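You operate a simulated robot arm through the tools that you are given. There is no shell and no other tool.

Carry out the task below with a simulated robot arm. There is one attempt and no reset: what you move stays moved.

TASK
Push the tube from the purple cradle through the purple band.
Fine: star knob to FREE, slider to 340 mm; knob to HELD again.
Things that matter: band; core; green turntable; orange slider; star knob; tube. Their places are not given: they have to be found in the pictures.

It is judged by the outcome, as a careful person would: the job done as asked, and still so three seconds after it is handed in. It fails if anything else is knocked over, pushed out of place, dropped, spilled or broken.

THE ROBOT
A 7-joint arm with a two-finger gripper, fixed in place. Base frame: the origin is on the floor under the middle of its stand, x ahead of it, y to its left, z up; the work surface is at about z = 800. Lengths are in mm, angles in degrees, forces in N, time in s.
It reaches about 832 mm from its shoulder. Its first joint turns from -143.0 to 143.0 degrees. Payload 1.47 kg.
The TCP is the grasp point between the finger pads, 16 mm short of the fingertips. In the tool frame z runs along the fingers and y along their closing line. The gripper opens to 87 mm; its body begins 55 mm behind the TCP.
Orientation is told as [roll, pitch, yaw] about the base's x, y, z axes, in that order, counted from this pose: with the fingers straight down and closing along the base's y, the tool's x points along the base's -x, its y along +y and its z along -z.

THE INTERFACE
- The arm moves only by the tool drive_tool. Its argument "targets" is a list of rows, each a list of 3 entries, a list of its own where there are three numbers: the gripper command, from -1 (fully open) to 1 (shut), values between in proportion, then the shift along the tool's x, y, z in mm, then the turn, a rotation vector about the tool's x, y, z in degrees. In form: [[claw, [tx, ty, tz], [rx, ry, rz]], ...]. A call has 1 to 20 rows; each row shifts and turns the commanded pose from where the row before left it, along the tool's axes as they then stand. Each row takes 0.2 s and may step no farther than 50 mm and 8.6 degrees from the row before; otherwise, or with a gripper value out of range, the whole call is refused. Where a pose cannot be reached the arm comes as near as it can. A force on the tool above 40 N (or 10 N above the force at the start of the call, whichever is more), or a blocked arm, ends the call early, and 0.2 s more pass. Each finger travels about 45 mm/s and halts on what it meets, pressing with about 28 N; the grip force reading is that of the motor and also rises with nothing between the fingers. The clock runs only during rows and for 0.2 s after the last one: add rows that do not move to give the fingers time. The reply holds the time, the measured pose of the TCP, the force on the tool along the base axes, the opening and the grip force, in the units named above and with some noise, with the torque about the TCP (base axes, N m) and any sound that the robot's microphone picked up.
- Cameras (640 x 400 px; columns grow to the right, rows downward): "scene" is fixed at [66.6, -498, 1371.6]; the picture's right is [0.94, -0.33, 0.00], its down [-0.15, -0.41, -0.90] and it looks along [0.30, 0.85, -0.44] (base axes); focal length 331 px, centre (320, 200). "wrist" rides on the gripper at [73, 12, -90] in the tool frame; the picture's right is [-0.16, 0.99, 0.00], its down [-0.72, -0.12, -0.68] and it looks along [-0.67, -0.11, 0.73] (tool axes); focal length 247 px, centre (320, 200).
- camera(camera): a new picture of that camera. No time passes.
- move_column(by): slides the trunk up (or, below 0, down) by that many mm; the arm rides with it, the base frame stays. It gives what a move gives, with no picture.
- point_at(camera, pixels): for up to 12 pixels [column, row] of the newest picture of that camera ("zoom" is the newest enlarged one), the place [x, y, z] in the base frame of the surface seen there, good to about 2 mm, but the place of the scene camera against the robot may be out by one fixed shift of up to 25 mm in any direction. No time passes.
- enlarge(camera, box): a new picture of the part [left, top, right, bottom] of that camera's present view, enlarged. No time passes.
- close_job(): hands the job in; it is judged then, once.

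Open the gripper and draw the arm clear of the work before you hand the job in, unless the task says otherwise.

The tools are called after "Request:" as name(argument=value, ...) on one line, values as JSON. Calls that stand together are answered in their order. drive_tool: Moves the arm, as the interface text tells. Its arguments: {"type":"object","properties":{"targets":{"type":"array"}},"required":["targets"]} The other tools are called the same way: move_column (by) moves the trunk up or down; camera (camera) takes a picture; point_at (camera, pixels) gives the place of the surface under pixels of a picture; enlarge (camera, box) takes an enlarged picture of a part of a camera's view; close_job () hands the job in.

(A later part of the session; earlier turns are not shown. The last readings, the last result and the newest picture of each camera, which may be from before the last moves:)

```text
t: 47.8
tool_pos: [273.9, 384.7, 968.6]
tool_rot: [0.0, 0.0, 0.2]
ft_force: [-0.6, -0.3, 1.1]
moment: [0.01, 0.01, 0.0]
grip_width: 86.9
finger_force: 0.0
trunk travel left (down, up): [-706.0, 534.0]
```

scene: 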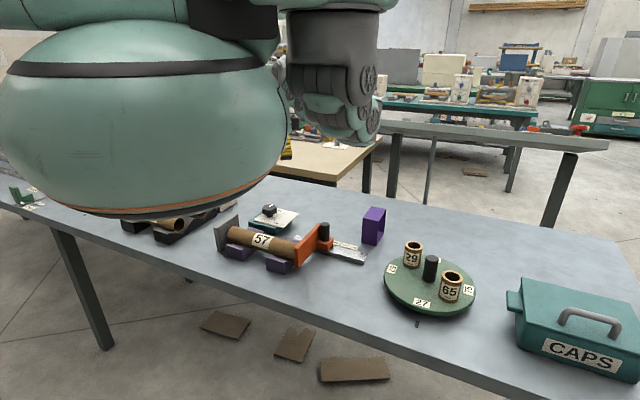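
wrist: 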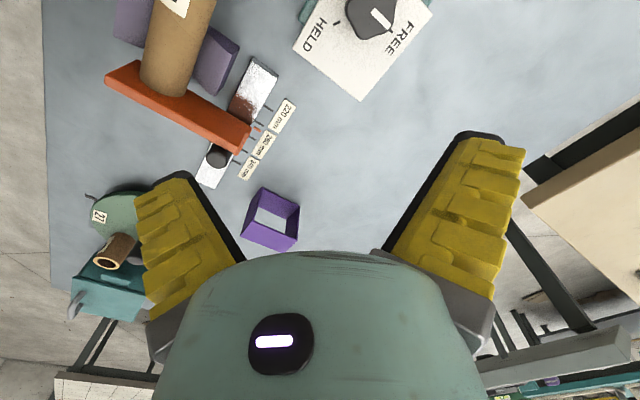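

It moves freely now. I continue at z≈969 toward the handle at (341,287).

Request:
drive_tool(targets=[[-1, [-6.7, -9.8, 0], [0, 0, 0]], [-1, [-6.7, -9.8, 0], [0, 0, 0]], [-1, [-6.7, -9.8, 0], [0, 0, 0]], [-1, [-6.7, -9.8, 0], [0, 0, 0]], [-1, [-6.7, -9.8, 0], [0, 0, 0]], [-1, [-6.7, -9.8, 0], [0, 0, 0]], [-1, [-6.7, -9.8, 0], [0, 0, 0]], [-1, [-6.7, -9.8, 0], [0, 0, 0]], [-1, [-6.7, -9.8, 0], [0, 0, 0]], [-1, [-6.7, -9.8, 0], [0, 0, 0]], [-1, [0, 0, 0], [0, 0, 0]]])

Request:
camera(camera="wrist")

```text
t: 50.2
tool_pos: [340.4, 286.3, 969.1]
tool_rot: [0.0, 0.0, 0.2]
ft_force: [0.5, 0.1, -0.7]
moment: [0.02, 0.02, -0.02]
grip_width: 86.9
finger_force: 0.0
trunk travel left (down, up): [-706.0, 534.0]
```

```text
taken
```

wrist: 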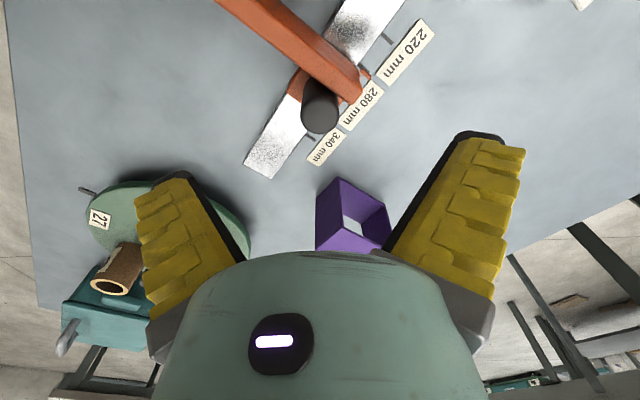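

The tool is above the handle (seen at (320,108)). I rotate to yaw −45 so the fingers close across the rail direction, and look again.

Request:
drive_tool(targets=[[-1, [0, 0, 0], [0, 0, 7.5]], [-1, [0, 0, 0], [0, 0, 7.5]], [-1, [0, 0, 0], [0, 0, 7.5]], [-1, [0, 0, 0], [0, 0, 7.5]], [-1, [0, 0, 0], [0, 0, 7.5]], [-1, [0, 0, 0], [0, 0, 7.5]], [-1, [0, 0, 0], [0, 0, 0]]])

Request:
camera(camera="wrist")

Request:
enlarge(camera="wrist", box=[230, 0, 430, 180])

```text
t: 51.8
tool_pos: [341.9, 286.7, 970.2]
tool_rot: [0.0, 0.0, -45.1]
ft_force: [0.4, 0.3, 0.5]
moment: [-0.01, -0.04, 0.01]
grip_width: 86.9
finger_force: 0.1
trunk travel left (down, up): [-706.0, 534.0]
```

```text
taken
```

wrist: 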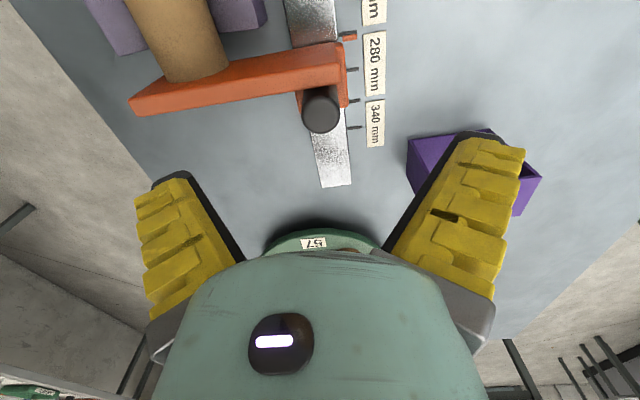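

```text
2.22 times, centred on (330, 90) of wrist
```

zoom: 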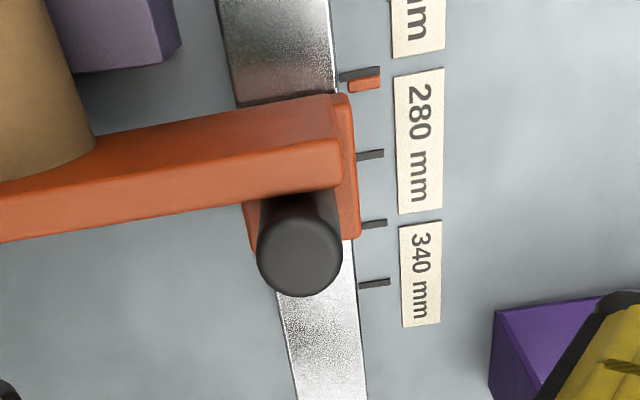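

The scale is clear: ticks at zoom rows 73 (250), 155 (280), 224 (310), 284 (340), and the orange pointer at (365,83). I measure these, the handle and the orange block.

Request:
point_at(camera="zoom", pixels=[[346, 77], [366, 84], [370, 155], [374, 224], [375, 284], [298, 258], [262, 255], [340, 258], [300, 292], [300, 222], [352, 235], [330, 398]])

Request:
point_at(camera="wrist", pixels=[[392, 69], [310, 244], [318, 180], [345, 180], [135, 110], [340, 60], [520, 165], [440, 140]])

```text
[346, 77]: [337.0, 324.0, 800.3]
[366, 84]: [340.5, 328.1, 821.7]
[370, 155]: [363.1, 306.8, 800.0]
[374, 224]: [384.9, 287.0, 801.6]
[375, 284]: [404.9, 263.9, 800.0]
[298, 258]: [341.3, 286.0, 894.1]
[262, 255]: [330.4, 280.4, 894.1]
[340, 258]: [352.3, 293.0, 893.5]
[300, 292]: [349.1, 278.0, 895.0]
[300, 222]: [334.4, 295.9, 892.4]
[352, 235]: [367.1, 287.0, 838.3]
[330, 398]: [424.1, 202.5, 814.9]
```

```text
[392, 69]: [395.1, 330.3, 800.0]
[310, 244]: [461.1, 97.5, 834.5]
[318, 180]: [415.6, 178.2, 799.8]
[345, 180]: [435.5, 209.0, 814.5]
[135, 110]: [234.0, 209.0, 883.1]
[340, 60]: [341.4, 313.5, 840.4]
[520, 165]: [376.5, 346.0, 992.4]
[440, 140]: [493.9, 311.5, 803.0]
```

I check the clearance between handle and orange plate at the plate's front edge, and the finger width in view.

Request:
point_at(camera="zoom", pixels=[[335, 143], [300, 150], [300, 105], [330, 98], [338, 180], [345, 110], [355, 200], [300, 190], [255, 210], [100, 170]])

Request:
point_at(camera="wrist", pixels=[[160, 178], [185, 175], [140, 200], [205, 225], [455, 140], [490, 140], [510, 150], [430, 215]])

```text
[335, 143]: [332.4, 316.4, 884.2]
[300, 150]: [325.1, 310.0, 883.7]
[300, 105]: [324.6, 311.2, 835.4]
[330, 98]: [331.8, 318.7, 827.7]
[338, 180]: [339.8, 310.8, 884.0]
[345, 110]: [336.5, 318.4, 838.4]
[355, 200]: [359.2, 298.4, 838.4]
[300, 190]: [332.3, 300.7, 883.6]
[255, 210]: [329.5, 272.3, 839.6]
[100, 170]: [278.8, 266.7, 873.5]
```

```text
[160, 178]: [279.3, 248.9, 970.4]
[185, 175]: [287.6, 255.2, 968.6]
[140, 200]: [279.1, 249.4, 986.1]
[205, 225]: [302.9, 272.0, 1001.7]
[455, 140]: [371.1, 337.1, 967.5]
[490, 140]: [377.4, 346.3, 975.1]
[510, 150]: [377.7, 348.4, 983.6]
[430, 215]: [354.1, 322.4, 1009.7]
```

The plate's front face is only 16 mm behind the handle centre and the fingers are about ±16 mm wide, so I offset the grip 6 mm forward. I partly close to ~57 mm and descend to z≈905 first.

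Request:
drive_tool(targets=[[-0.3, [-5.7, -0.6, 0], [0, 0, 0]], [-0.3, [0, 0, 15], [0, 0, 0]], [-0.3, [0, 0, 15], [0, 0, 0]], [-0.3, [0, 0, 15], [0, 0, 0]], [-0.3, [0, 0, 15], [0, 0, 0]], [-0.3, [0, 0, 0], [0, 0, 0]]])

Request:
camera(camera="wrist")

```text
t: 53.2
tool_pos: [346.5, 282.9, 909.5]
tool_rot: [0.0, -0.1, -45.0]
ft_force: [-0.3, 0.1, 0.3]
moment: [0.0, 0.01, 0.0]
grip_width: 61.4
finger_force: 3.1
trunk travel left (down, up): [-706.0, 534.0]
```

```text
taken
```

wrist: 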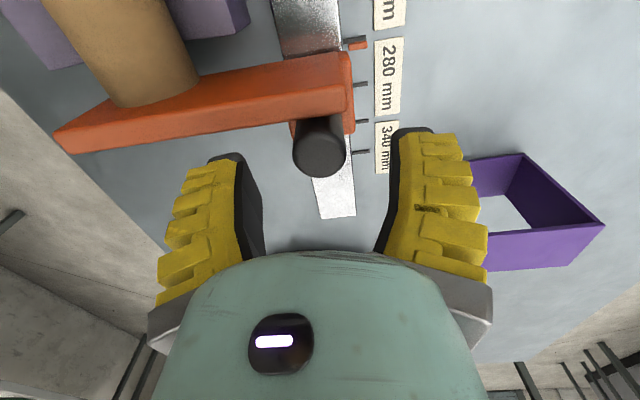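

The handle at (320,150) is centred between the fingers, with the fingers in front of the plate. I descend 37 mm to grip height.

Request:
drive_tool(targets=[[-0.3, [0, 0, 12.5], [0, 0, 0]], [-0.3, [0, 0, 12.5], [0, 0, 0]], [-0.3, [0, 0, 12.5], [0, 0, 0]], [-0.3, [0, 0, 0], [0, 0, 0]]])

Request:
camera(camera="wrist")

```text
t: 54.2
tool_pos: [347.6, 283.6, 871.4]
tool_rot: [0.1, 0.0, -45.0]
ft_force: [0.1, -0.2, 0.2]
moment: [0.0, -0.02, -0.03]
grip_width: 61.5
finger_force: 3.5
trunk travel left (down, up): [-706.0, 534.0]
```

```text
taken
```

wrist: 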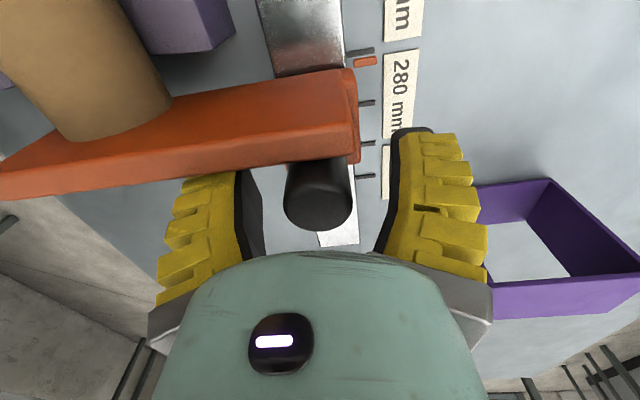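

The fingers flank the handle without contact. I close on it.

Request:
drive_tool(targets=[[1, [0, 0, 0], [0, 0, 0]], [1, [0, 0, 0], [0, 0, 0]], [1, [0, 0, 0], [0, 0, 0]], [1, [0, 0, 0], [0, 0, 0]]])

Request:
camera(camera="wrist")

```text
t: 55.2
tool_pos: [347.1, 282.7, 873.4]
tool_rot: [0.0, 0.0, -44.8]
ft_force: [-3.9, -3.9, 16.3]
moment: [-0.07, 0.05, 0.0]
grip_width: 22.4
finger_force: 30.1
trunk travel left (down, up): [-706.0, 534.0]
```

```text
taken
```

wrist: 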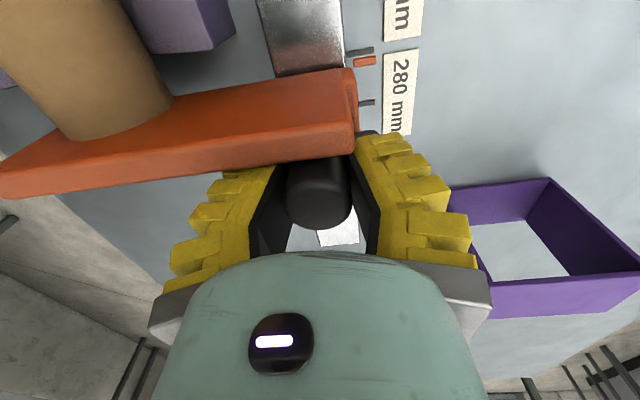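

The handle is held at 22 mm. I relieve the upward force by 1.5 mm and try sliding the first 15 mm along the rail (tool −x).

Request:
drive_tool(targets=[[1, [0, 0, -1.5], [0, 0, 0]], [1, [-5, 0, 0], [0, 0, 0]], [1, [-5, 0, 0], [0, 0, 0]], [1, [-5, 0, 0], [0, 0, 0]], [1, [0, 0, 0], [0, 0, 0]]])

Request:
camera(camera="wrist")

```text
t: 56.4
tool_pos: [355.7, 273.5, 874.7]
tool_rot: [0.1, 0.0, -44.9]
ft_force: [0.8, 1.6, 0.3]
moment: [0.08, 0.01, -0.03]
grip_width: 16.5
finger_force: 30.1
trunk travel left (down, up): [-706.0, 534.0]
```

```text
taken
```

wrist: 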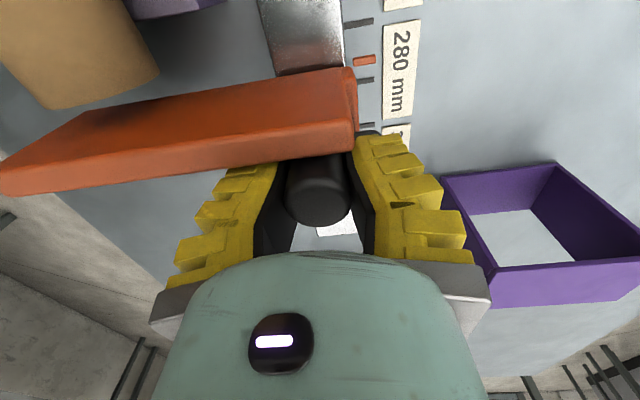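

The slider moved with the handle, but the grip width shrank to 16.5 mm, so the handle is slipping between the pads. I check where the handle and pointer are now.

Request:
point_at(camera="wrist", pixels=[[320, 205], [320, 220], [364, 60], [366, 80], [360, 22], [300, 205], [340, 205], [330, 140], [345, 70]])

Request:
enlarge(camera="wrist", box=[230, 100, 410, 260])

```text
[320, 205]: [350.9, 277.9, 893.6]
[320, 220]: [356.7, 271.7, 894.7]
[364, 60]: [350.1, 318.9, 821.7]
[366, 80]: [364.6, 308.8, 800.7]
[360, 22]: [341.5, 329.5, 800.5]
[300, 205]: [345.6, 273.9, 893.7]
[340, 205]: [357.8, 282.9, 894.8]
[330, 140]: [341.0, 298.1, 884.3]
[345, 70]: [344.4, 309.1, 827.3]
```

```text
2.50 times, centred on (320, 180) of wrist
```

zoom: 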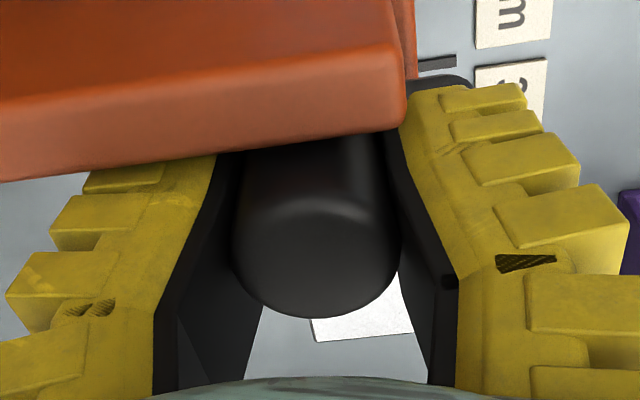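

The handle has kept its 6.5 mm offset, so it isn't slipping; the pointer went from ~249.5 to ~262.8. I slide another 70 mm along the rail, watching the forces.

Request:
drive_tool(targets=[[1, [-7, 0, 0], [0, 0, 0]], [1, [-7, 0, 0], [0, 0, 0]], [1, [-7, 0, 0], [0, 0, 0]], [1, [-7, 0, 0], [0, 0, 0]], [1, [-7, 0, 0], [0, 0, 0]], [1, [0, 0, 0], [0, 0, 0]]])

Request:
camera(camera="wrist")

```text
t: 57.8
tool_pos: [382.6, 247.1, 873.7]
tool_rot: [0.0, 0.0, -44.9]
ft_force: [2.8, 2.1, 1.6]
moment: [0.3, 0.2, -0.07]
grip_width: 17.0
finger_force: 30.0
trunk travel left (down, up): [-706.0, 534.0]
```

```text
taken
```

wrist: 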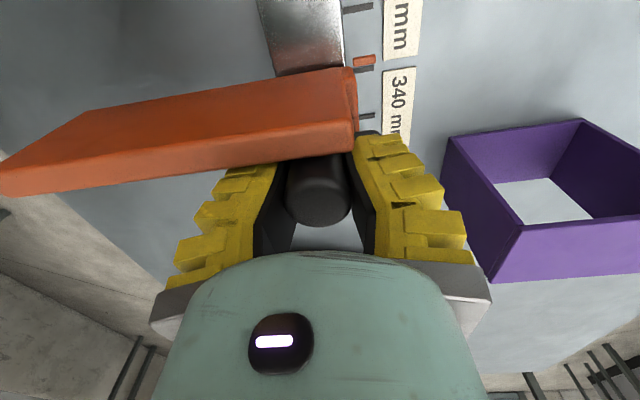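

TCP moved ~38 mm with low force. I measure the pointer against the ticks now.

Request:
point_at(camera="wrist", pixels=[[364, 60], [360, 71], [362, 116], [357, 7], [320, 205]])

```text
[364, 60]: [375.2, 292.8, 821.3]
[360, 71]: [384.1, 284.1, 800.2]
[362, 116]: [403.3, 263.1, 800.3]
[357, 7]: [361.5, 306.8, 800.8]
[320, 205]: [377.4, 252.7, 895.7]
```

The pointer reads about 299, so about 41 mm remain. I slide 38 mm more and check again.

Request:
drive_tool(targets=[[1, [-6.5, 0, 0], [0, 0, 0]], [1, [-6.5, 0, 0], [0, 0, 0]], [1, [-6.5, 0, 0], [0, 0, 0]], [1, [-6.5, 0, 0], [0, 0, 0]], [1, [-6, 0, 0], [0, 0, 0]], [1, [-5, 0, 0], [0, 0, 0]], [1, [0, 0, 0], [0, 0, 0]]])

Request:
camera(camera="wrist")

Request:
enlarge(camera="wrist", box=[320, 0, 440, 120])

```text
t: 59.4
tool_pos: [407.6, 222.1, 874.3]
tool_rot: [0.2, 0.0, -45.0]
ft_force: [2.4, 1.8, -0.1]
moment: [0.27, 0.22, -0.01]
grip_width: 16.2
finger_force: 29.5
trunk travel left (down, up): [-706.0, 534.0]
```

```text
taken
```

wrist: 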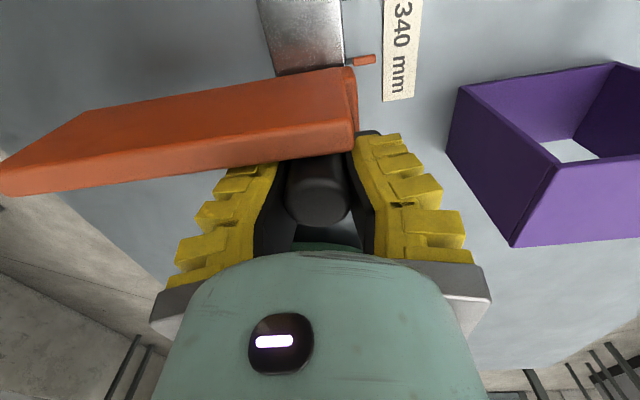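

```text
3.33 times, centred on (380, 60) of wrist
```

zoom: 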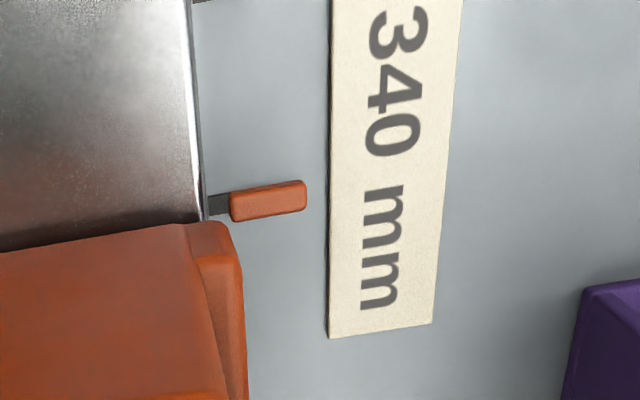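

The pointer now overlaps the 340 tick in view, but it sits 22 mm higher than the tick, so I measure both positions.

Request:
point_at(camera="zoom", pixels=[[268, 201], [290, 198], [245, 204], [218, 205], [216, 200], [217, 211], [268, 187], [268, 215], [195, 1]])

```text
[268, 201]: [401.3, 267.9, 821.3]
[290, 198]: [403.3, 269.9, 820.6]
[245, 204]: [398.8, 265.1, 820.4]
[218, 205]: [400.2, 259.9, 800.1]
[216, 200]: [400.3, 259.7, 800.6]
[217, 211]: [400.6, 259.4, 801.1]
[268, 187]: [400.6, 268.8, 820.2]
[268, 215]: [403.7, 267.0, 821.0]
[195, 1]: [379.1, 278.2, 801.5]
```

The pointer is at s≈94.5 and the 340 tick at s≈99.4, so I slide 4.8 mm more and re-measure.

Request:
drive_tool(targets=[[1, [-2.5, 0, 0], [0, 0, 0]], [1, [-2.3, 0, 0], [0, 0, 0]], [1, [0, 0, 0], [0, 0, 0]], [1, [0, 0, 0], [0, 0, 0]]])

Request:
camera(camera="wrist")

Request:
enlarge(camera="wrist", box=[320, 0, 440, 120])

```text
t: 60.4
tool_pos: [409.9, 217.7, 873.2]
tool_rot: [0.1, 0.1, -44.9]
ft_force: [-2.0, 2.7, 2.4]
moment: [0.02, -0.01, 0.04]
grip_width: 17.0
finger_force: 30.2
trunk travel left (down, up): [-706.0, 534.0]
```

```text
taken
```

wrist: 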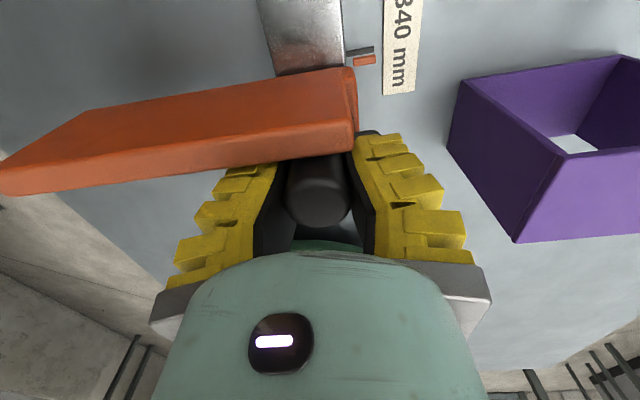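

```text
3.33 times, centred on (380, 60) of wrist
```

zoom: 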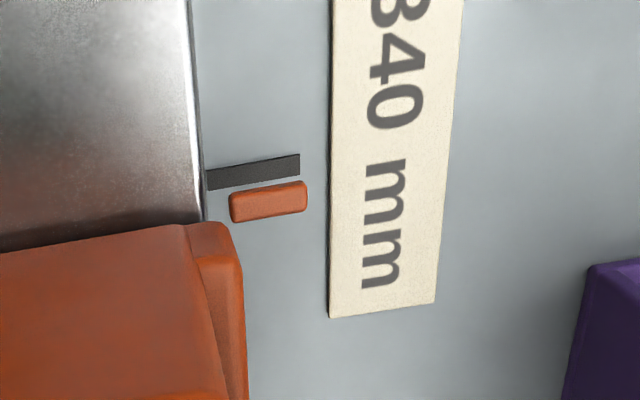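

Request:
point_at(camera="zoom", pixels=[[268, 202], [290, 199], [245, 205], [254, 173], [254, 165], [254, 181], [290, 165], [218, 180], [268, 187], [268, 216]])

```text
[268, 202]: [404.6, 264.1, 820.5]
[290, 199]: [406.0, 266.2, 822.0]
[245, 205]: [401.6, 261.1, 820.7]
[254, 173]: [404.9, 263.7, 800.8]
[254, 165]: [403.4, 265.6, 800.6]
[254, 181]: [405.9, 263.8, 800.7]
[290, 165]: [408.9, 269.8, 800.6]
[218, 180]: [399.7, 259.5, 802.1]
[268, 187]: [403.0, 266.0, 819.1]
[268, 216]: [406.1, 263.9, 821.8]
```

Pointer and 340 tick both lie at s≈99, within about 0.5 mm. I release the handle, rise straight up 95 mm and re-check.

Request:
drive_tool(targets=[[-0.3, [0, 0, 0], [0, 0, 0]], [-0.3, [0, 0, 0], [0, 0, 0]], [-0.3, [0, 0, 0], [0, 0, 0]], [-0.3, [0, 0, -15], [0, 0, 0]], [-0.3, [0, 0, -20], [0, 0, 0]], [-0.3, [0, 0, -20], [0, 0, 0]], [-0.3, [0, 0, -20], [0, 0, 0]], [-0.3, [0, 0, -20], [0, 0, 0]], [-0.3, [0, 0, 0], [0, 0, 0]]])

Request:
camera(camera="wrist")

Request:
enlarge(camera="wrist", box=[280, 0, 420, 120])

Request:
camera(camera="scene")

```text
t: 62.4
tool_pos: [408.9, 218.4, 968.5]
tool_rot: [0.1, 0.0, -45.0]
ft_force: [0.2, 0.7, 1.0]
moment: [0.0, 0.0, 0.03]
grip_width: 61.3
finger_force: 3.6
trunk travel left (down, up): [-706.0, 534.0]
```

```text
taken
```

wrist: 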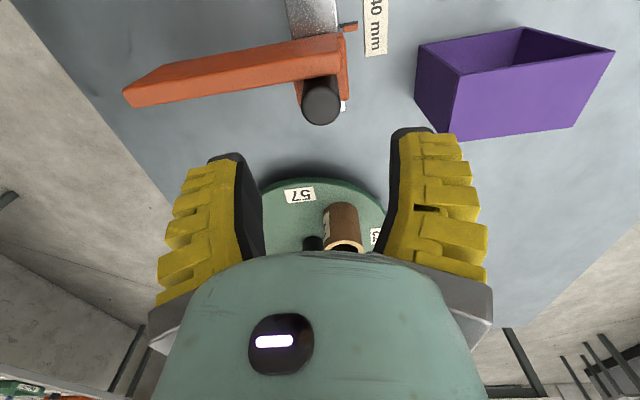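

```text
3.33 times, centred on (350, 60) of wrist
```

zoom: 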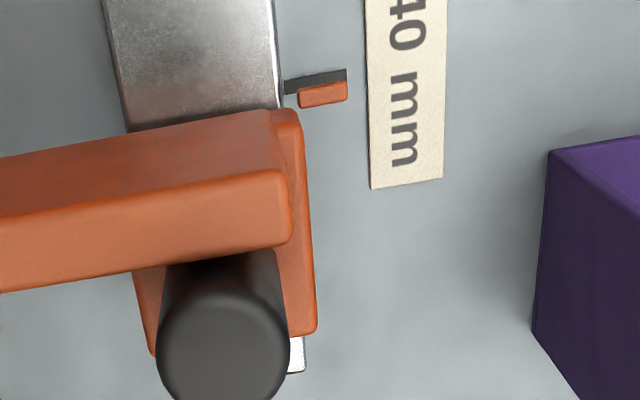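

```text
taken
```

scene: 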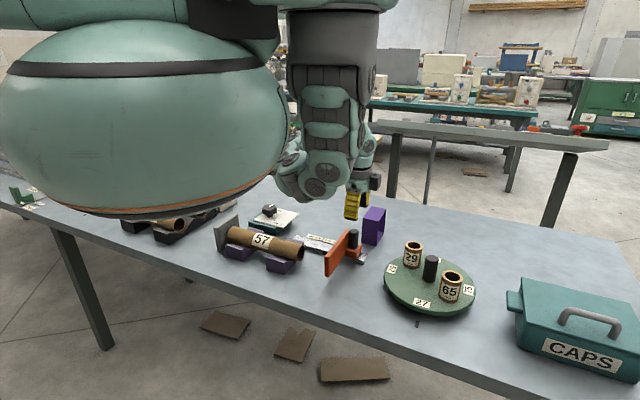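

The slider rests by the 340 tick. I measure the pointer once more and look at the freed tube end in the scene view.

Request:
point_at(camera="zoom", pixels=[[322, 94], [335, 92], [308, 97], [316, 81], [330, 78], [300, 84]])

Request:
enlarge(camera="scene", box=[200, 180, 400, 305])

```text
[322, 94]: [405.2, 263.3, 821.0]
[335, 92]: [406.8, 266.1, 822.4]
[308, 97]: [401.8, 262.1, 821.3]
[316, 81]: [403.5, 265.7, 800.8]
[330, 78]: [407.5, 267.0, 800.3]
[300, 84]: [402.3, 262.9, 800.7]
```

```text
3.20 times, centred on (300, 242) of scene
```

zoom: 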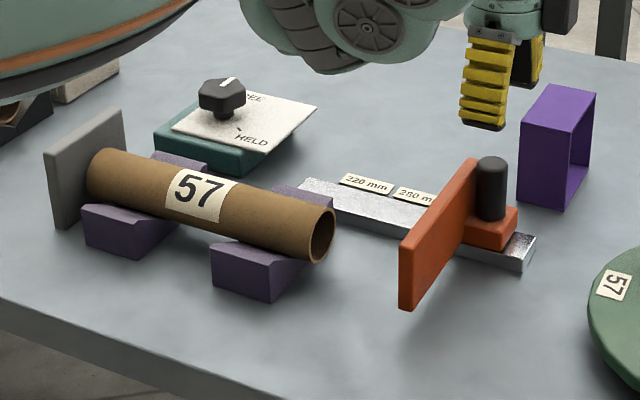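

The tube's free end is open and the slider is set. Now I return to the knob to set it back to HELD: travel at z≈969 back past (275,390) to above the knob, rising a little.

Request:
drive_tool(targets=[[-1, [27, 3.4, 0], [0, 0, 0]], [-1, [27, 3.4, 0], [0, 0, 0]], [-1, [27, 3.4, 0], [0, 0, 0]], [-1, [27, 3.4, 0], [0, 0, 0]], [-1, [27, 3.4, 0], [0, 0, 0]], [-1, [27, 3.4, 0], [0, 0, 0]], [-1, [27, 3.4, 0], [0, 0, 0]], [-1, [27, 3.4, 0], [0, 0, 0]], [-1, [23, 7, -8], [0, 0, 0]], [-1, [23, 7, -8], [0, 0, 0]], [-1, [23, 7, -8], [0, 0, 0]], [-1, [23, 7, -8], [0, 0, 0]], [-1, [23, 7, -8], [0, 0, 0]], [-1, [0, 0, 0], [0, 0, 0]]])

Request:
camera(camera="wrist")

```text
t: 65.4
tool_pos: [219.5, 497.2, 1010.2]
tool_rot: [0.0, 0.1, -45.0]
ft_force: [-0.3, -0.2, 0.0]
moment: [0.02, 0.01, 0.0]
grip_width: 86.8
finger_force: 0.0
trunk travel left (down, up): [-706.0, 534.0]
```

```text
taken
```

wrist: 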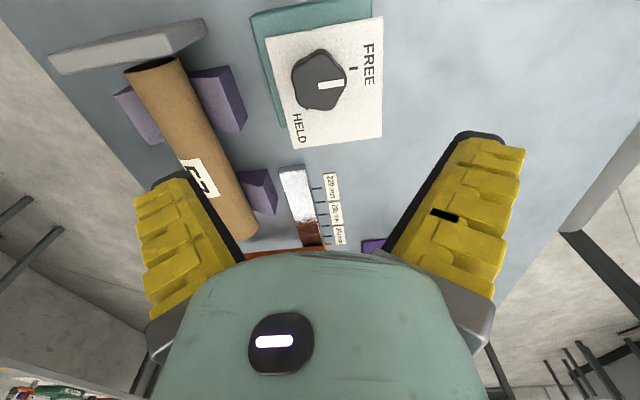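

The pointer still shows FREE. I rotate the tool to yaw 63 at this height, then lower the trunk by 110 mm.

Request:
drive_tool(targets=[[-1, [0, 0, 0], [0, 0, -8]], [-1, [0, 0, 0], [0, 0, -8]], [-1, [0, 0, 0], [0, 0, -8]], [-1, [0, 0, 0], [0, 0, -8]], [-1, [0, 0, 0], [0, 0, -8]], [-1, [0, 0, 0], [0, 0, -8]], [-1, [0, 0, 0], [0, 0, -8]], [-1, [0, 0, 0], [0, 0, -8]], [-1, [0, 0, 0], [0, 0, -8]], [-1, [0, 0, 0], [0, 0, -8]], [-1, [0, 0, 0], [0, 0, -8]], [-1, [0, 0, 0], [0, 0, -8]], [-1, [0, 0, 0], [0, 0, -8]], [-1, [0, 0, 0], [0, 0, -4]], [-1, [0, 0, 0], [0, 0, 0]]])

Request:
move_column(by=-110)

Request:
camera(camera="wrist")

```text
t: 68.6
tool_pos: [219.9, 496.3, 1008.6]
tool_rot: [0.0, 0.0, 63.2]
ft_force: [-0.4, 0.4, -0.4]
moment: [0.02, 0.02, 0.0]
grip_width: 87.2
finger_force: 0.1
trunk travel left (down, up): [-706.0, 534.0]
```

```text
t: 70.0
tool_pos: [221.5, 496.2, 898.6]
tool_rot: [-0.1, 0.0, 63.1]
ft_force: [0.0, -0.8, 1.1]
moment: [-0.03, -0.02, 0.01]
grip_width: 87.0
finger_force: 0.1
trunk travel left (down, up): [-596.0, 644.0]
```

```text
taken
```

wrist: 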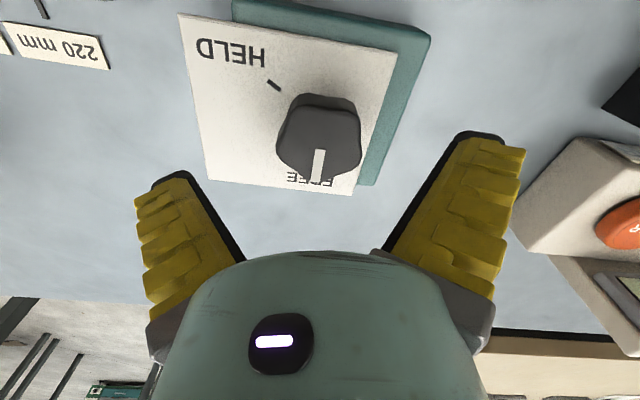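

The knob is centred between the fingers at yaw 63. I descend 36 mm with a 2 mm correction and grip it.

Request:
drive_tool(targets=[[-1, [1, 1.5, 12], [0, 0, 0]], [-1, [0, 0, 12], [0, 0, 0]], [-1, [0, 0, 12], [0, 0, 0]], [-1, [0, 0, 0], [0, 0, 0]], [0.2, [0, 0, 0], [0, 0, 0]], [1, [0, 0, 0], [0, 0, 0]], [1, [0, 0, 0], [0, 0, 0]], [1, [0, 0, 0], [0, 0, 0]], [1, [0, 0, 0], [0, 0, 0]]])

Request:
camera(camera="wrist")

```text
t: 72.0
tool_pos: [219.2, 494.7, 861.7]
tool_rot: [0.1, 0.1, 63.0]
ft_force: [0.9, -2.9, 4.3]
moment: [-0.05, 0.12, -0.03]
grip_width: 42.0
finger_force: 30.3
trunk travel left (down, up): [-596.0, 644.0]
```

```text
taken
```

wrist: 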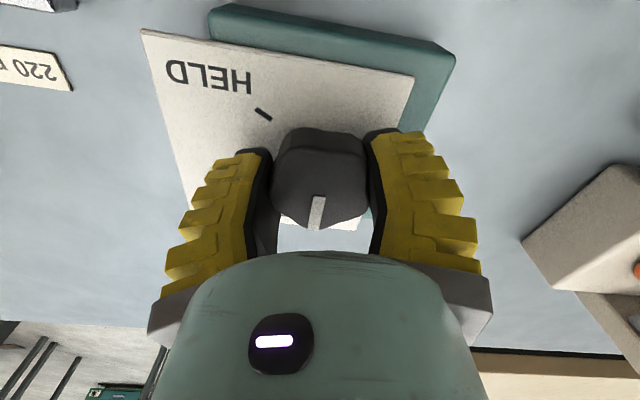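

The knob is gripped at 42 mm. I turn it clockwise 120° (tool z +6° per row) back to HELD.

Request:
drive_tool(targets=[[1, [0, 0, 0], [0, 0, 6]], [1, [0, 0, 0], [0, 0, 6]], [1, [0, 0, 0], [0, 0, 6]], [1, [0, 0, 0], [0, 0, 6]], [1, [0, 0, 0], [0, 0, 6]], [1, [0, 0, 0], [0, 0, 6]], [1, [0, 0, 0], [0, 0, 6]], [1, [0, 0, 0], [0, 0, 6]], [1, [0, 0, 0], [0, 0, 6]], [1, [0, 0, 0], [0, 0, 6]], [1, [0, 0, 0], [0, 0, 6]], [1, [0, 0, 0], [0, 0, 6]], [1, [0, 0, 0], [0, 0, 6]], [1, [0, 0, 0], [0, 0, 6]], [1, [0, 0, 0], [0, 0, 6]], [1, [0, 0, 0], [0, 0, 6]], [1, [0, 0, 0], [0, 0, 6]], [1, [0, 0, 0], [0, 0, 6]], [1, [0, 0, 0], [0, 0, 0]]])

Request:
camera(camera="wrist")

```text
t: 76.0
tool_pos: [219.9, 495.7, 862.9]
tool_rot: [0.0, 0.0, -45.0]
ft_force: [0.4, -9.1, 12.0]
moment: [-0.02, 0.1, -0.08]
grip_width: 39.0
finger_force: 29.8
trunk travel left (down, up): [-596.0, 644.0]
```

```text
taken
```

wrist: 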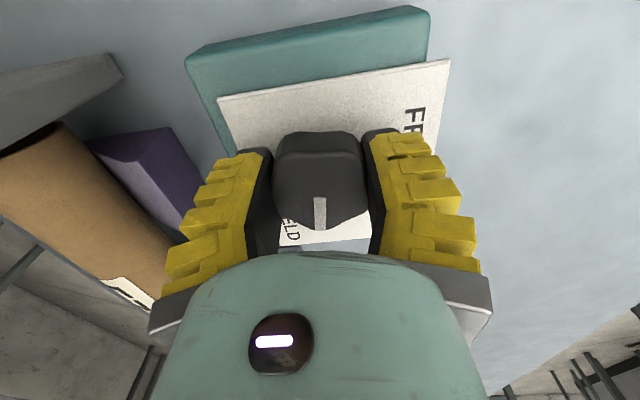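

The pointer lags the gripper by several degrees (it now points straight down in the picture at (320,212)). I continue 18° more in small steps to bring it to the HELD stop.

Request:
drive_tool(targets=[[1, [0, 0, 0], [0, 0, 4]], [1, [0, 0, 0], [0, 0, 4]], [1, [0, 0, 0], [0, 0, 4]], [1, [0, 0, 0], [0, 0, 4]], [1, [0, 0, 0], [0, 0, 2]], [1, [0, 0, 0], [0, 0, 0]]])

Request:
camera(camera="wrist")

```text
t: 77.5
tool_pos: [217.9, 494.5, 862.7]
tool_rot: [0.0, 0.0, -63.0]
ft_force: [0.8, -4.7, 5.8]
moment: [-0.09, 0.03, -0.06]
grip_width: 38.9
finger_force: 30.3
trunk travel left (down, up): [-596.0, 644.0]
```

```text
taken
```

wrist: 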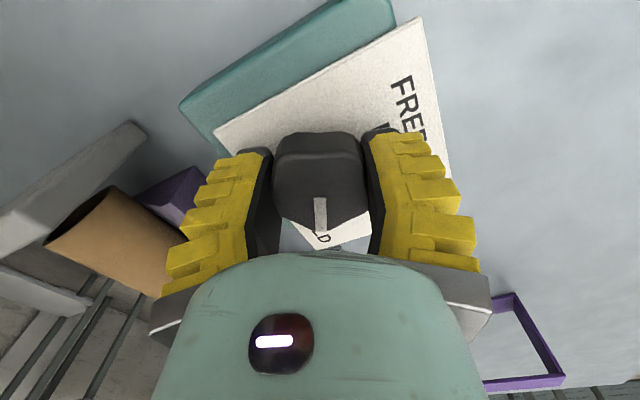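

No stop torque is felt yet. I open and rise to measure the pointer's angle.

Request:
drive_tool(targets=[[-1, [0, 0, 0], [0, 0, 0]], [-1, [0, 0, 0], [0, 0, 0]], [-1, [0, 0, 0], [0, 0, 0]], [-1, [0, 0, -20], [0, 0, 0]], [-1, [0, 0, -20], [0, 0, 0]], [-1, [0, 0, -20], [0, 0, 0]], [-1, [0, 0, 0], [0, 0, 0]]])

Request:
camera(camera="wrist")

Request:
enlarge(camera="wrist", box=[240, 30, 430, 210])

```text
t: 79.0
tool_pos: [219.2, 495.7, 922.8]
tool_rot: [0.1, 0.0, -63.1]
ft_force: [0.7, 0.2, 1.6]
moment: [0.0, -0.02, 0.01]
grip_width: 86.8
finger_force: 0.1
trunk travel left (down, up): [-596.0, 644.0]
```

```text
taken
```

wrist: 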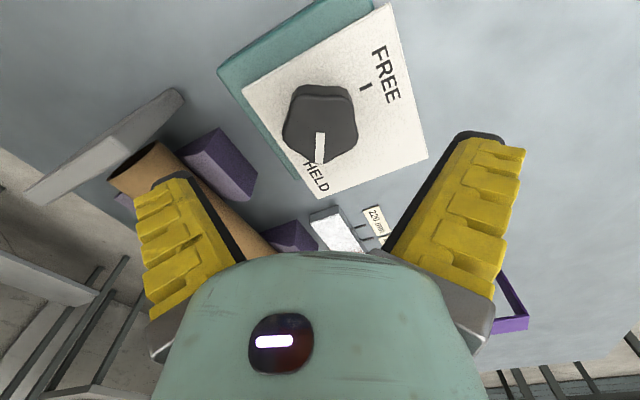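

```text
2.22 times, centred on (335, 120) of wrist
```

zoom: 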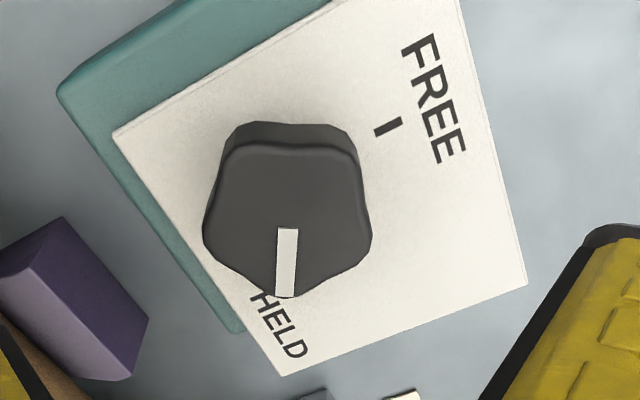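

I measure the pointer ends and lobes to get its angle relative to the HELD tick direction (−75°).

Request:
point_at(camera="zoom", pixels=[[287, 232], [286, 292], [250, 150], [350, 158], [367, 245], [285, 295], [208, 232], [287, 260]])

```text
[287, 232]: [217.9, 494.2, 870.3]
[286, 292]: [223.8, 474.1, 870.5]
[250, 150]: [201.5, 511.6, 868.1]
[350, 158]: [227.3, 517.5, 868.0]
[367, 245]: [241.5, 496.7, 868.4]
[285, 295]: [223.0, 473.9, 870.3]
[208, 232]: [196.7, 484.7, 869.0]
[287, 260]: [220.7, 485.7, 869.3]
```

The knob is back at HELD (pointer ≈ −75°, lobes as at the start). Next is the tube: I turn to yaw −45, raise the trunk 200 mm, and come in over the cradle at safe height.

Request:
drive_tool(targets=[[-1, [0, 0, -10], [0, 0, -6]], [-1, [0, 0, -10], [0, 0, -6]], [-1, [0, 0, -10], [0, 0, -6]], [-1, [0, 0, 0], [0, 0, 0]]])

Request:
move_column(by=200)

Request:
drive_tool(targets=[[-1, [0, -10, 12], [0, 0, 0]], [-1, [0, -10, 12], [0, 0, 0]], [-1, [0, -10, 12], [0, 0, 0]], [-1, [0, -10, 12], [0, 0, 0]], [-1, [0, -10, 12], [0, 0, 0]], [-1, [0, -10, 12], [0, 0, 0]], [-1, [0, -10, 12], [0, 0, 0]], [-1, [0, -10, 12], [0, 0, 0]], [-1, [0, 0, 0], [0, 0, 0]]])

Request:
camera(camera="wrist")

```text
t: 80.0
tool_pos: [219.7, 496.1, 953.0]
tool_rot: [0.1, 0.0, -44.9]
ft_force: [-0.4, -0.1, -0.5]
moment: [-0.02, -0.03, -0.01]
grip_width: 87.0
finger_force: 0.0
trunk travel left (down, up): [-596.0, 644.0]
```

```text
t: 82.2
tool_pos: [218.8, 496.2, 1153.5]
tool_rot: [0.0, 0.0, -44.8]
ft_force: [0.2, 0.4, -0.3]
moment: [-0.02, 0.02, -0.02]
grip_width: 87.1
finger_force: 0.1
trunk travel left (down, up): [-796.0, 444.0]
```

```text
t: 84.2
tool_pos: [162.9, 439.2, 1057.7]
tool_rot: [0.1, 0.1, -45.0]
ft_force: [0.7, 0.4, -0.6]
moment: [0.01, -0.02, -0.02]
grip_width: 86.7
finger_force: 0.1
trunk travel left (down, up): [-796.0, 444.0]
```

```text
taken
```

wrist: 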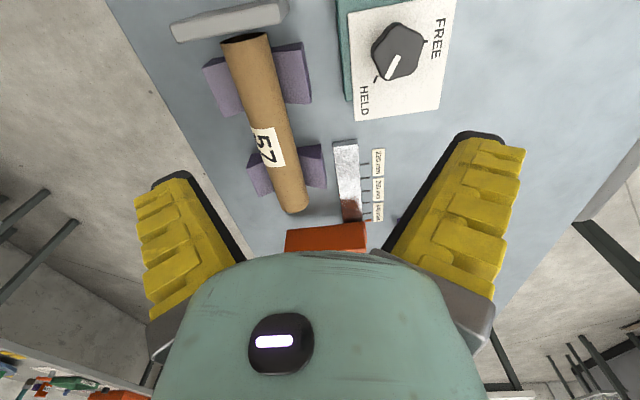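

The whole tube is visible from (245,38) to (297,212), with knob pointer and HELD tick lined up at (380,75). I measure the tube's top line, its ends and the cradle blocks.

Request:
enlarge(camera="wrist", box=[160, 0, 380, 230])

Request:
point_at(camera="wrist", pixels=[[250, 50], [258, 80], [275, 130], [285, 165], [292, 195], [296, 211], [246, 35], [225, 42], [270, 38], [230, 28], [285, 15], [180, 38]])

```text
1.74 times, centred on (270, 115) of wrist
```

zoom: 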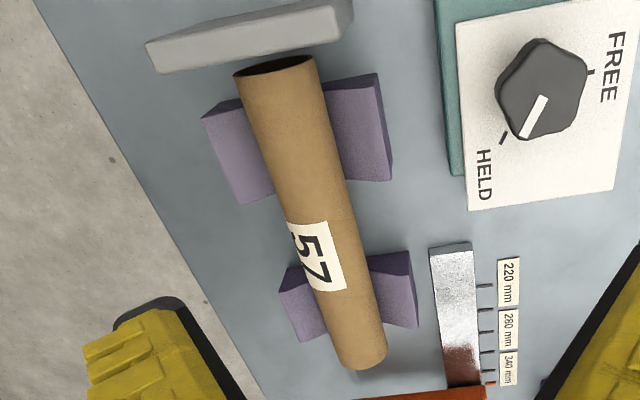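

```text
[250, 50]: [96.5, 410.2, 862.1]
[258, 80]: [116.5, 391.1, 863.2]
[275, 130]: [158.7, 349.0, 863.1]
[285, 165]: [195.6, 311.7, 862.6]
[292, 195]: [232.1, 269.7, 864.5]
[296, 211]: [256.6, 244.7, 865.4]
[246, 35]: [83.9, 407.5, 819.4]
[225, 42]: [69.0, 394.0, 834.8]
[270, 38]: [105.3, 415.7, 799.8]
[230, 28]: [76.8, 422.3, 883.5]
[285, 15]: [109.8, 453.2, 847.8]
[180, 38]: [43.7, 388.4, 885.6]
```

The tube's axis lies at about v=(x+y)/√2≈347.5, centre z≈835, radius ~29.5, spanning s≈−226 to 9. I measure the cradle blocks' edges to find the free gap between them.

Request:
point_at(camera="zoom", pixels=[[385, 176], [350, 182], [372, 264], [405, 258], [208, 125], [240, 198], [270, 192], [284, 290], [305, 262], [300, 338], [414, 322], [375, 78]])

Request:
point_at(camera="wrist", pixels=[[244, 46], [245, 48], [297, 213], [290, 212], [236, 60], [268, 50], [284, 200], [304, 195]])

```text
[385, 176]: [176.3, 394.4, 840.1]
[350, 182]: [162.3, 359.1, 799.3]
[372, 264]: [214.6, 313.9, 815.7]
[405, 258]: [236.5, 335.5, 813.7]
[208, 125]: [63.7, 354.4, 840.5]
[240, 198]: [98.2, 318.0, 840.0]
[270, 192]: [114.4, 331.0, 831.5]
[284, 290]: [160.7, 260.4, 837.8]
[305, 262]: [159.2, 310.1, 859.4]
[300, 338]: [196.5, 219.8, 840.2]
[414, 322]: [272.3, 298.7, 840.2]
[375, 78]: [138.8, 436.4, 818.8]
```

```text
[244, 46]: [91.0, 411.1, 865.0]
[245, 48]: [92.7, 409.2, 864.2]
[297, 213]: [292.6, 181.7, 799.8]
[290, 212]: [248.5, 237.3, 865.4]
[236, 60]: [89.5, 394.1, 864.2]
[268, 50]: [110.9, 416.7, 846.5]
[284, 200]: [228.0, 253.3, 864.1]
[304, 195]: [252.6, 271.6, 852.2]
```

The gap between the cradle blocks is s=−153 to −70, and the tube centre is near s=−109, i.e. about (168,324). I descend to z≈970 and move over the tube's middle.

Request:
drive_tool(targets=[[-1, [0, 0, 22], [0, 0, 0]], [-1, [0, 0, 22], [0, 0, 0]], [-1, [0, 0, 22], [0, 0, 0]], [-1, [0, 0, 22], [0, 0, 0]], [-1, [-10.6, -9.7, 0], [0, 0, 0]], [-1, [-10.6, -9.7, 0], [0, 0, 0]], [-1, [-10.6, -9.7, 0], [0, 0, 0]], [-1, [-10.6, -9.7, 0], [0, 0, 0]], [-1, [-10.6, -9.7, 0], [0, 0, 0]], [-1, [-10.6, -9.7, 0], [0, 0, 0]], [-1, [-10.6, -9.7, 0], [0, 0, 0]], [-1, [-10.6, -9.7, 0], [0, 0, 0]], [-1, [0, 0, 0], [0, 0, 0]]])

Request:
camera(camera="wrist")

Request:
camera(camera="scene")

```text
t: 87.0
tool_pos: [168.1, 324.0, 969.8]
tool_rot: [0.0, 0.1, -44.8]
ft_force: [-0.8, 0.0, 0.1]
moment: [-0.02, -0.01, 0.02]
grip_width: 87.2
finger_force: 0.0
trunk travel left (down, up): [-796.0, 444.0]
```

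```text
taken
```

wrist: 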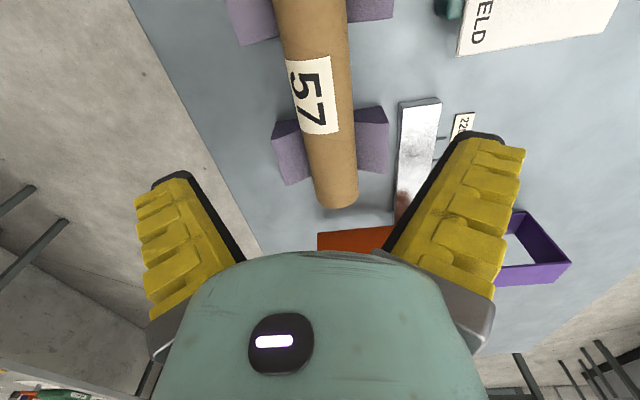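

```text
taken
```

scene: 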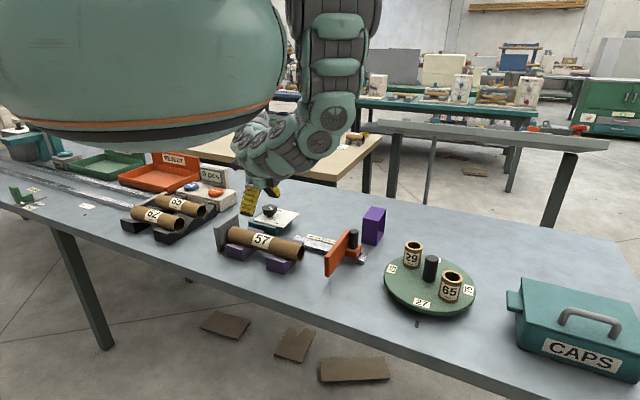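

I'm over the tube's middle at z 970. I enlarge the view to check lateral centring around row 99 before descending.

Request:
enlarge(camera="wrist", box=[250, 50, 400, 150])

Request:
point_at(camera="wrist", pixels=[[296, 99], [300, 99], [310, 99], [320, 99], [330, 99], [340, 99], [348, 99], [330, 200], [350, 200]])

```text
4.00 times, centred on (325, 100) of wrist
```

zoom: 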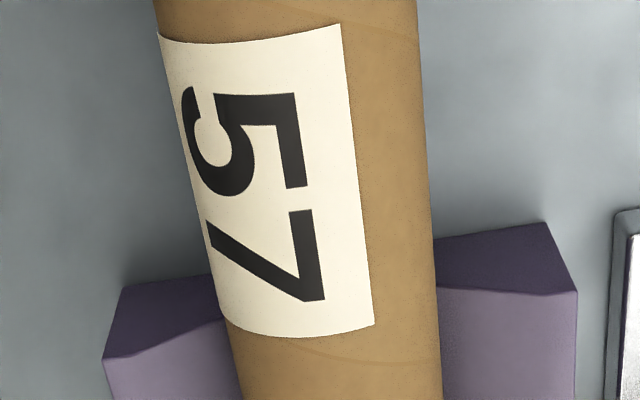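

```text
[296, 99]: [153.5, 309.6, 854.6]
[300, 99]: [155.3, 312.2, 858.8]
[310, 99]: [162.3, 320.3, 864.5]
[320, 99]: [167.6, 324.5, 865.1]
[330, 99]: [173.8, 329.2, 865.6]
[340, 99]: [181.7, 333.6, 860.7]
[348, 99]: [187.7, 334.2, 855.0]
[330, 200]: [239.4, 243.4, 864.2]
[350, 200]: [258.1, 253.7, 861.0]
```

The tube's axis is at v≈348.3, matching the tool (348.0); radius about 26–28. I descend 130 mm to straddle the tube, watching for contact.

Request:
drive_tool(targets=[[-1, [0, 0, 15], [0, 0, 0]], [-1, [0, 0, 15], [0, 0, 0]], [-1, [0, 0, 15], [0, 0, 0]], [-1, [0, 0, 15], [0, 0, 0]], [-1, [0, 0, 15], [0, 0, 0]], [-1, [0, 0, 0], [0, 0, 0]]])

Request:
camera(camera="wrist")

```text
t: 88.4
tool_pos: [169.2, 324.5, 893.6]
tool_rot: [0.0, 0.1, -45.0]
ft_force: [0.5, 0.6, -0.3]
moment: [0.0, 0.0, 0.01]
grip_width: 87.1
finger_force: 0.0
trunk travel left (down, up): [-796.0, 444.0]
```

```text
taken
```

wrist: 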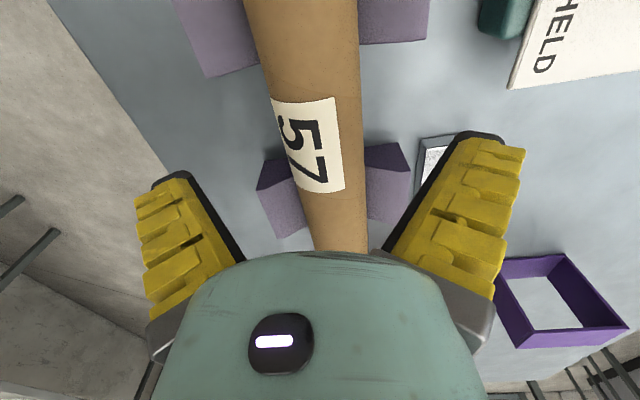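

The fingers straddle the tube in the gap between blocks. I descend 54 mm more to the tube's mid-height.

Request:
drive_tool(targets=[[-1, [0, 0, 13.5], [0, 0, 0]], [-1, [0, 0, 13.5], [0, 0, 0]], [-1, [0, 0, 13.5], [0, 0, 0]], [-1, [0, 0, 13.5], [0, 0, 0]], [-1, [0, 0, 0], [0, 0, 0]]])

Request:
camera(camera="wrist")

```text
t: 89.6
tool_pos: [169.1, 325.3, 839.5]
tool_rot: [0.1, 0.1, -45.1]
ft_force: [0.2, 0.2, -0.1]
moment: [0.02, -0.02, 0.0]
grip_width: 87.1
finger_force: 0.1
trunk travel left (down, up): [-796.0, 444.0]
```

```text
taken
```

wrist: 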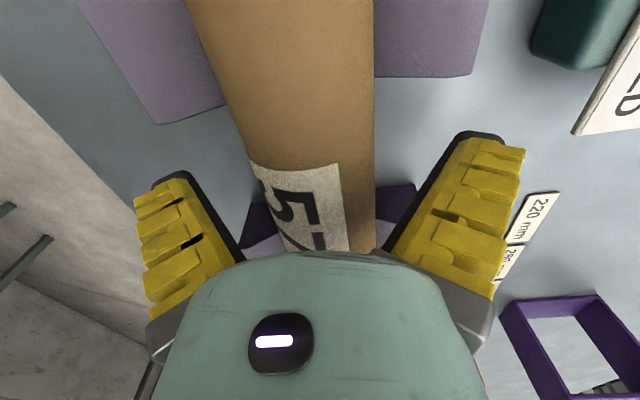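

The fingers are at z 839.5, centred on the tube. I close on it.

Request:
drive_tool(targets=[[-0.4, [0, 0, 0], [0, 0, 0]], [0.2, [0, 0, 0], [0, 0, 0]], [0.5, [0, 0, 0], [0, 0, 0]], [0.5, [0, 0, 0], [0, 0, 0]], [0.5, [0, 0, 0], [0, 0, 0]]])

Request:
camera(camera="wrist")

```text
t: 90.8
tool_pos: [169.6, 325.8, 839.9]
tool_rot: [-0.2, 0.1, -45.0]
ft_force: [1.1, -0.5, 0.4]
moment: [0.01, 0.02, -0.03]
grip_width: 46.9
finger_force: 27.4
trunk travel left (down, up): [-796.0, 444.0]
```

```text
taken
```

wrist: 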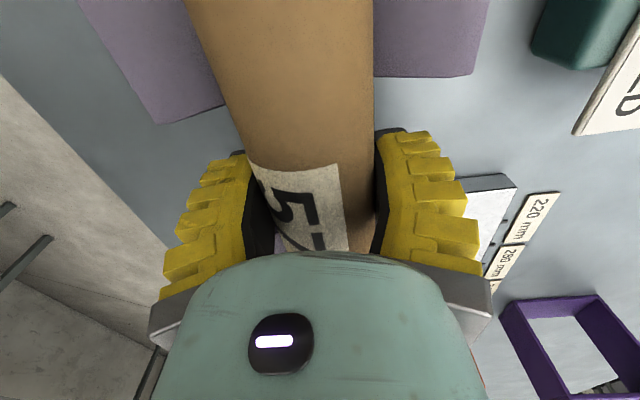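

The tube is held at 47 mm with 27 N. I lift it 20 mm and check that it comes cleanly out of the cradle.

Request:
drive_tool(targets=[[0.5, [0, 0, -4], [0, 0, 0]], [0.5, [0, 0, -8], [0, 0, 0]], [0.5, [0, 0, -8], [0, 0, 0]], [0.5, [0, 0, 0], [0, 0, 0]]])

Request:
camera(camera="scene")

Request:
camera(camera="wrist")

```text
t: 91.8
tool_pos: [167.7, 326.1, 860.2]
tool_rot: [0.0, 0.0, -44.9]
ft_force: [0.1, 0.2, 0.7]
moment: [0.02, 0.0, 0.05]
grip_width: 46.7
finger_force: 27.8
trunk travel left (down, up): [-796.0, 444.0]
```

```text
taken
```

scene: 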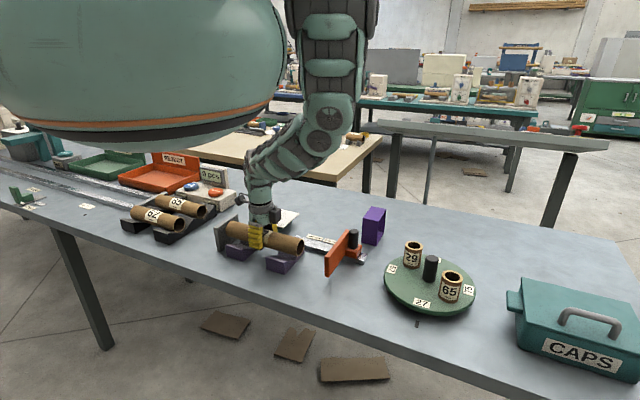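

```text
taken
```

wrist: 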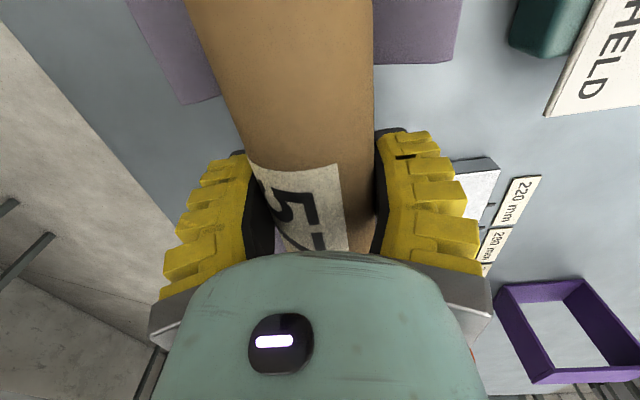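

The tube hangs level and is very light. To get a grip nearer its rear end, I shift it 21 mm forward over the cradle and set it back down into the V blocks.

Request:
drive_tool(targets=[[0.5, [-7, 0, 0], [0, 0, 0]], [0.5, [-7, 0, 0], [0, 0, 0]], [0.5, [-7, 0, 0], [0, 0, 0]], [0.5, [0, 0, 0], [0, 0, 0]], [0.5, [0, 0, 7], [0, 0, 0]], [0.5, [0, 0, 7], [0, 0, 0]], [0.5, [0, 0, 5], [0, 0, 0]], [0.5, [0, 0, 0], [0, 0, 0]]])

Request:
camera(camera="wrist")

```text
t: 93.6
tool_pos: [182.5, 310.2, 841.2]
tool_rot: [0.0, 0.1, -44.9]
ft_force: [0.3, 0.0, -0.4]
moment: [0.05, 0.09, 0.0]
grip_width: 47.0
finger_force: 27.7
trunk travel left (down, up): [-796.0, 444.0]
```

```text
taken
```

wrist: 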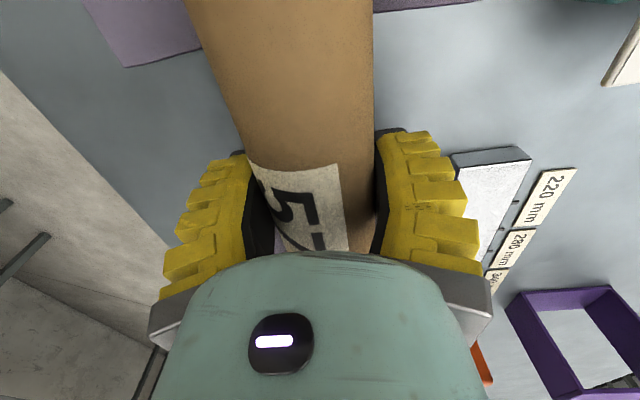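

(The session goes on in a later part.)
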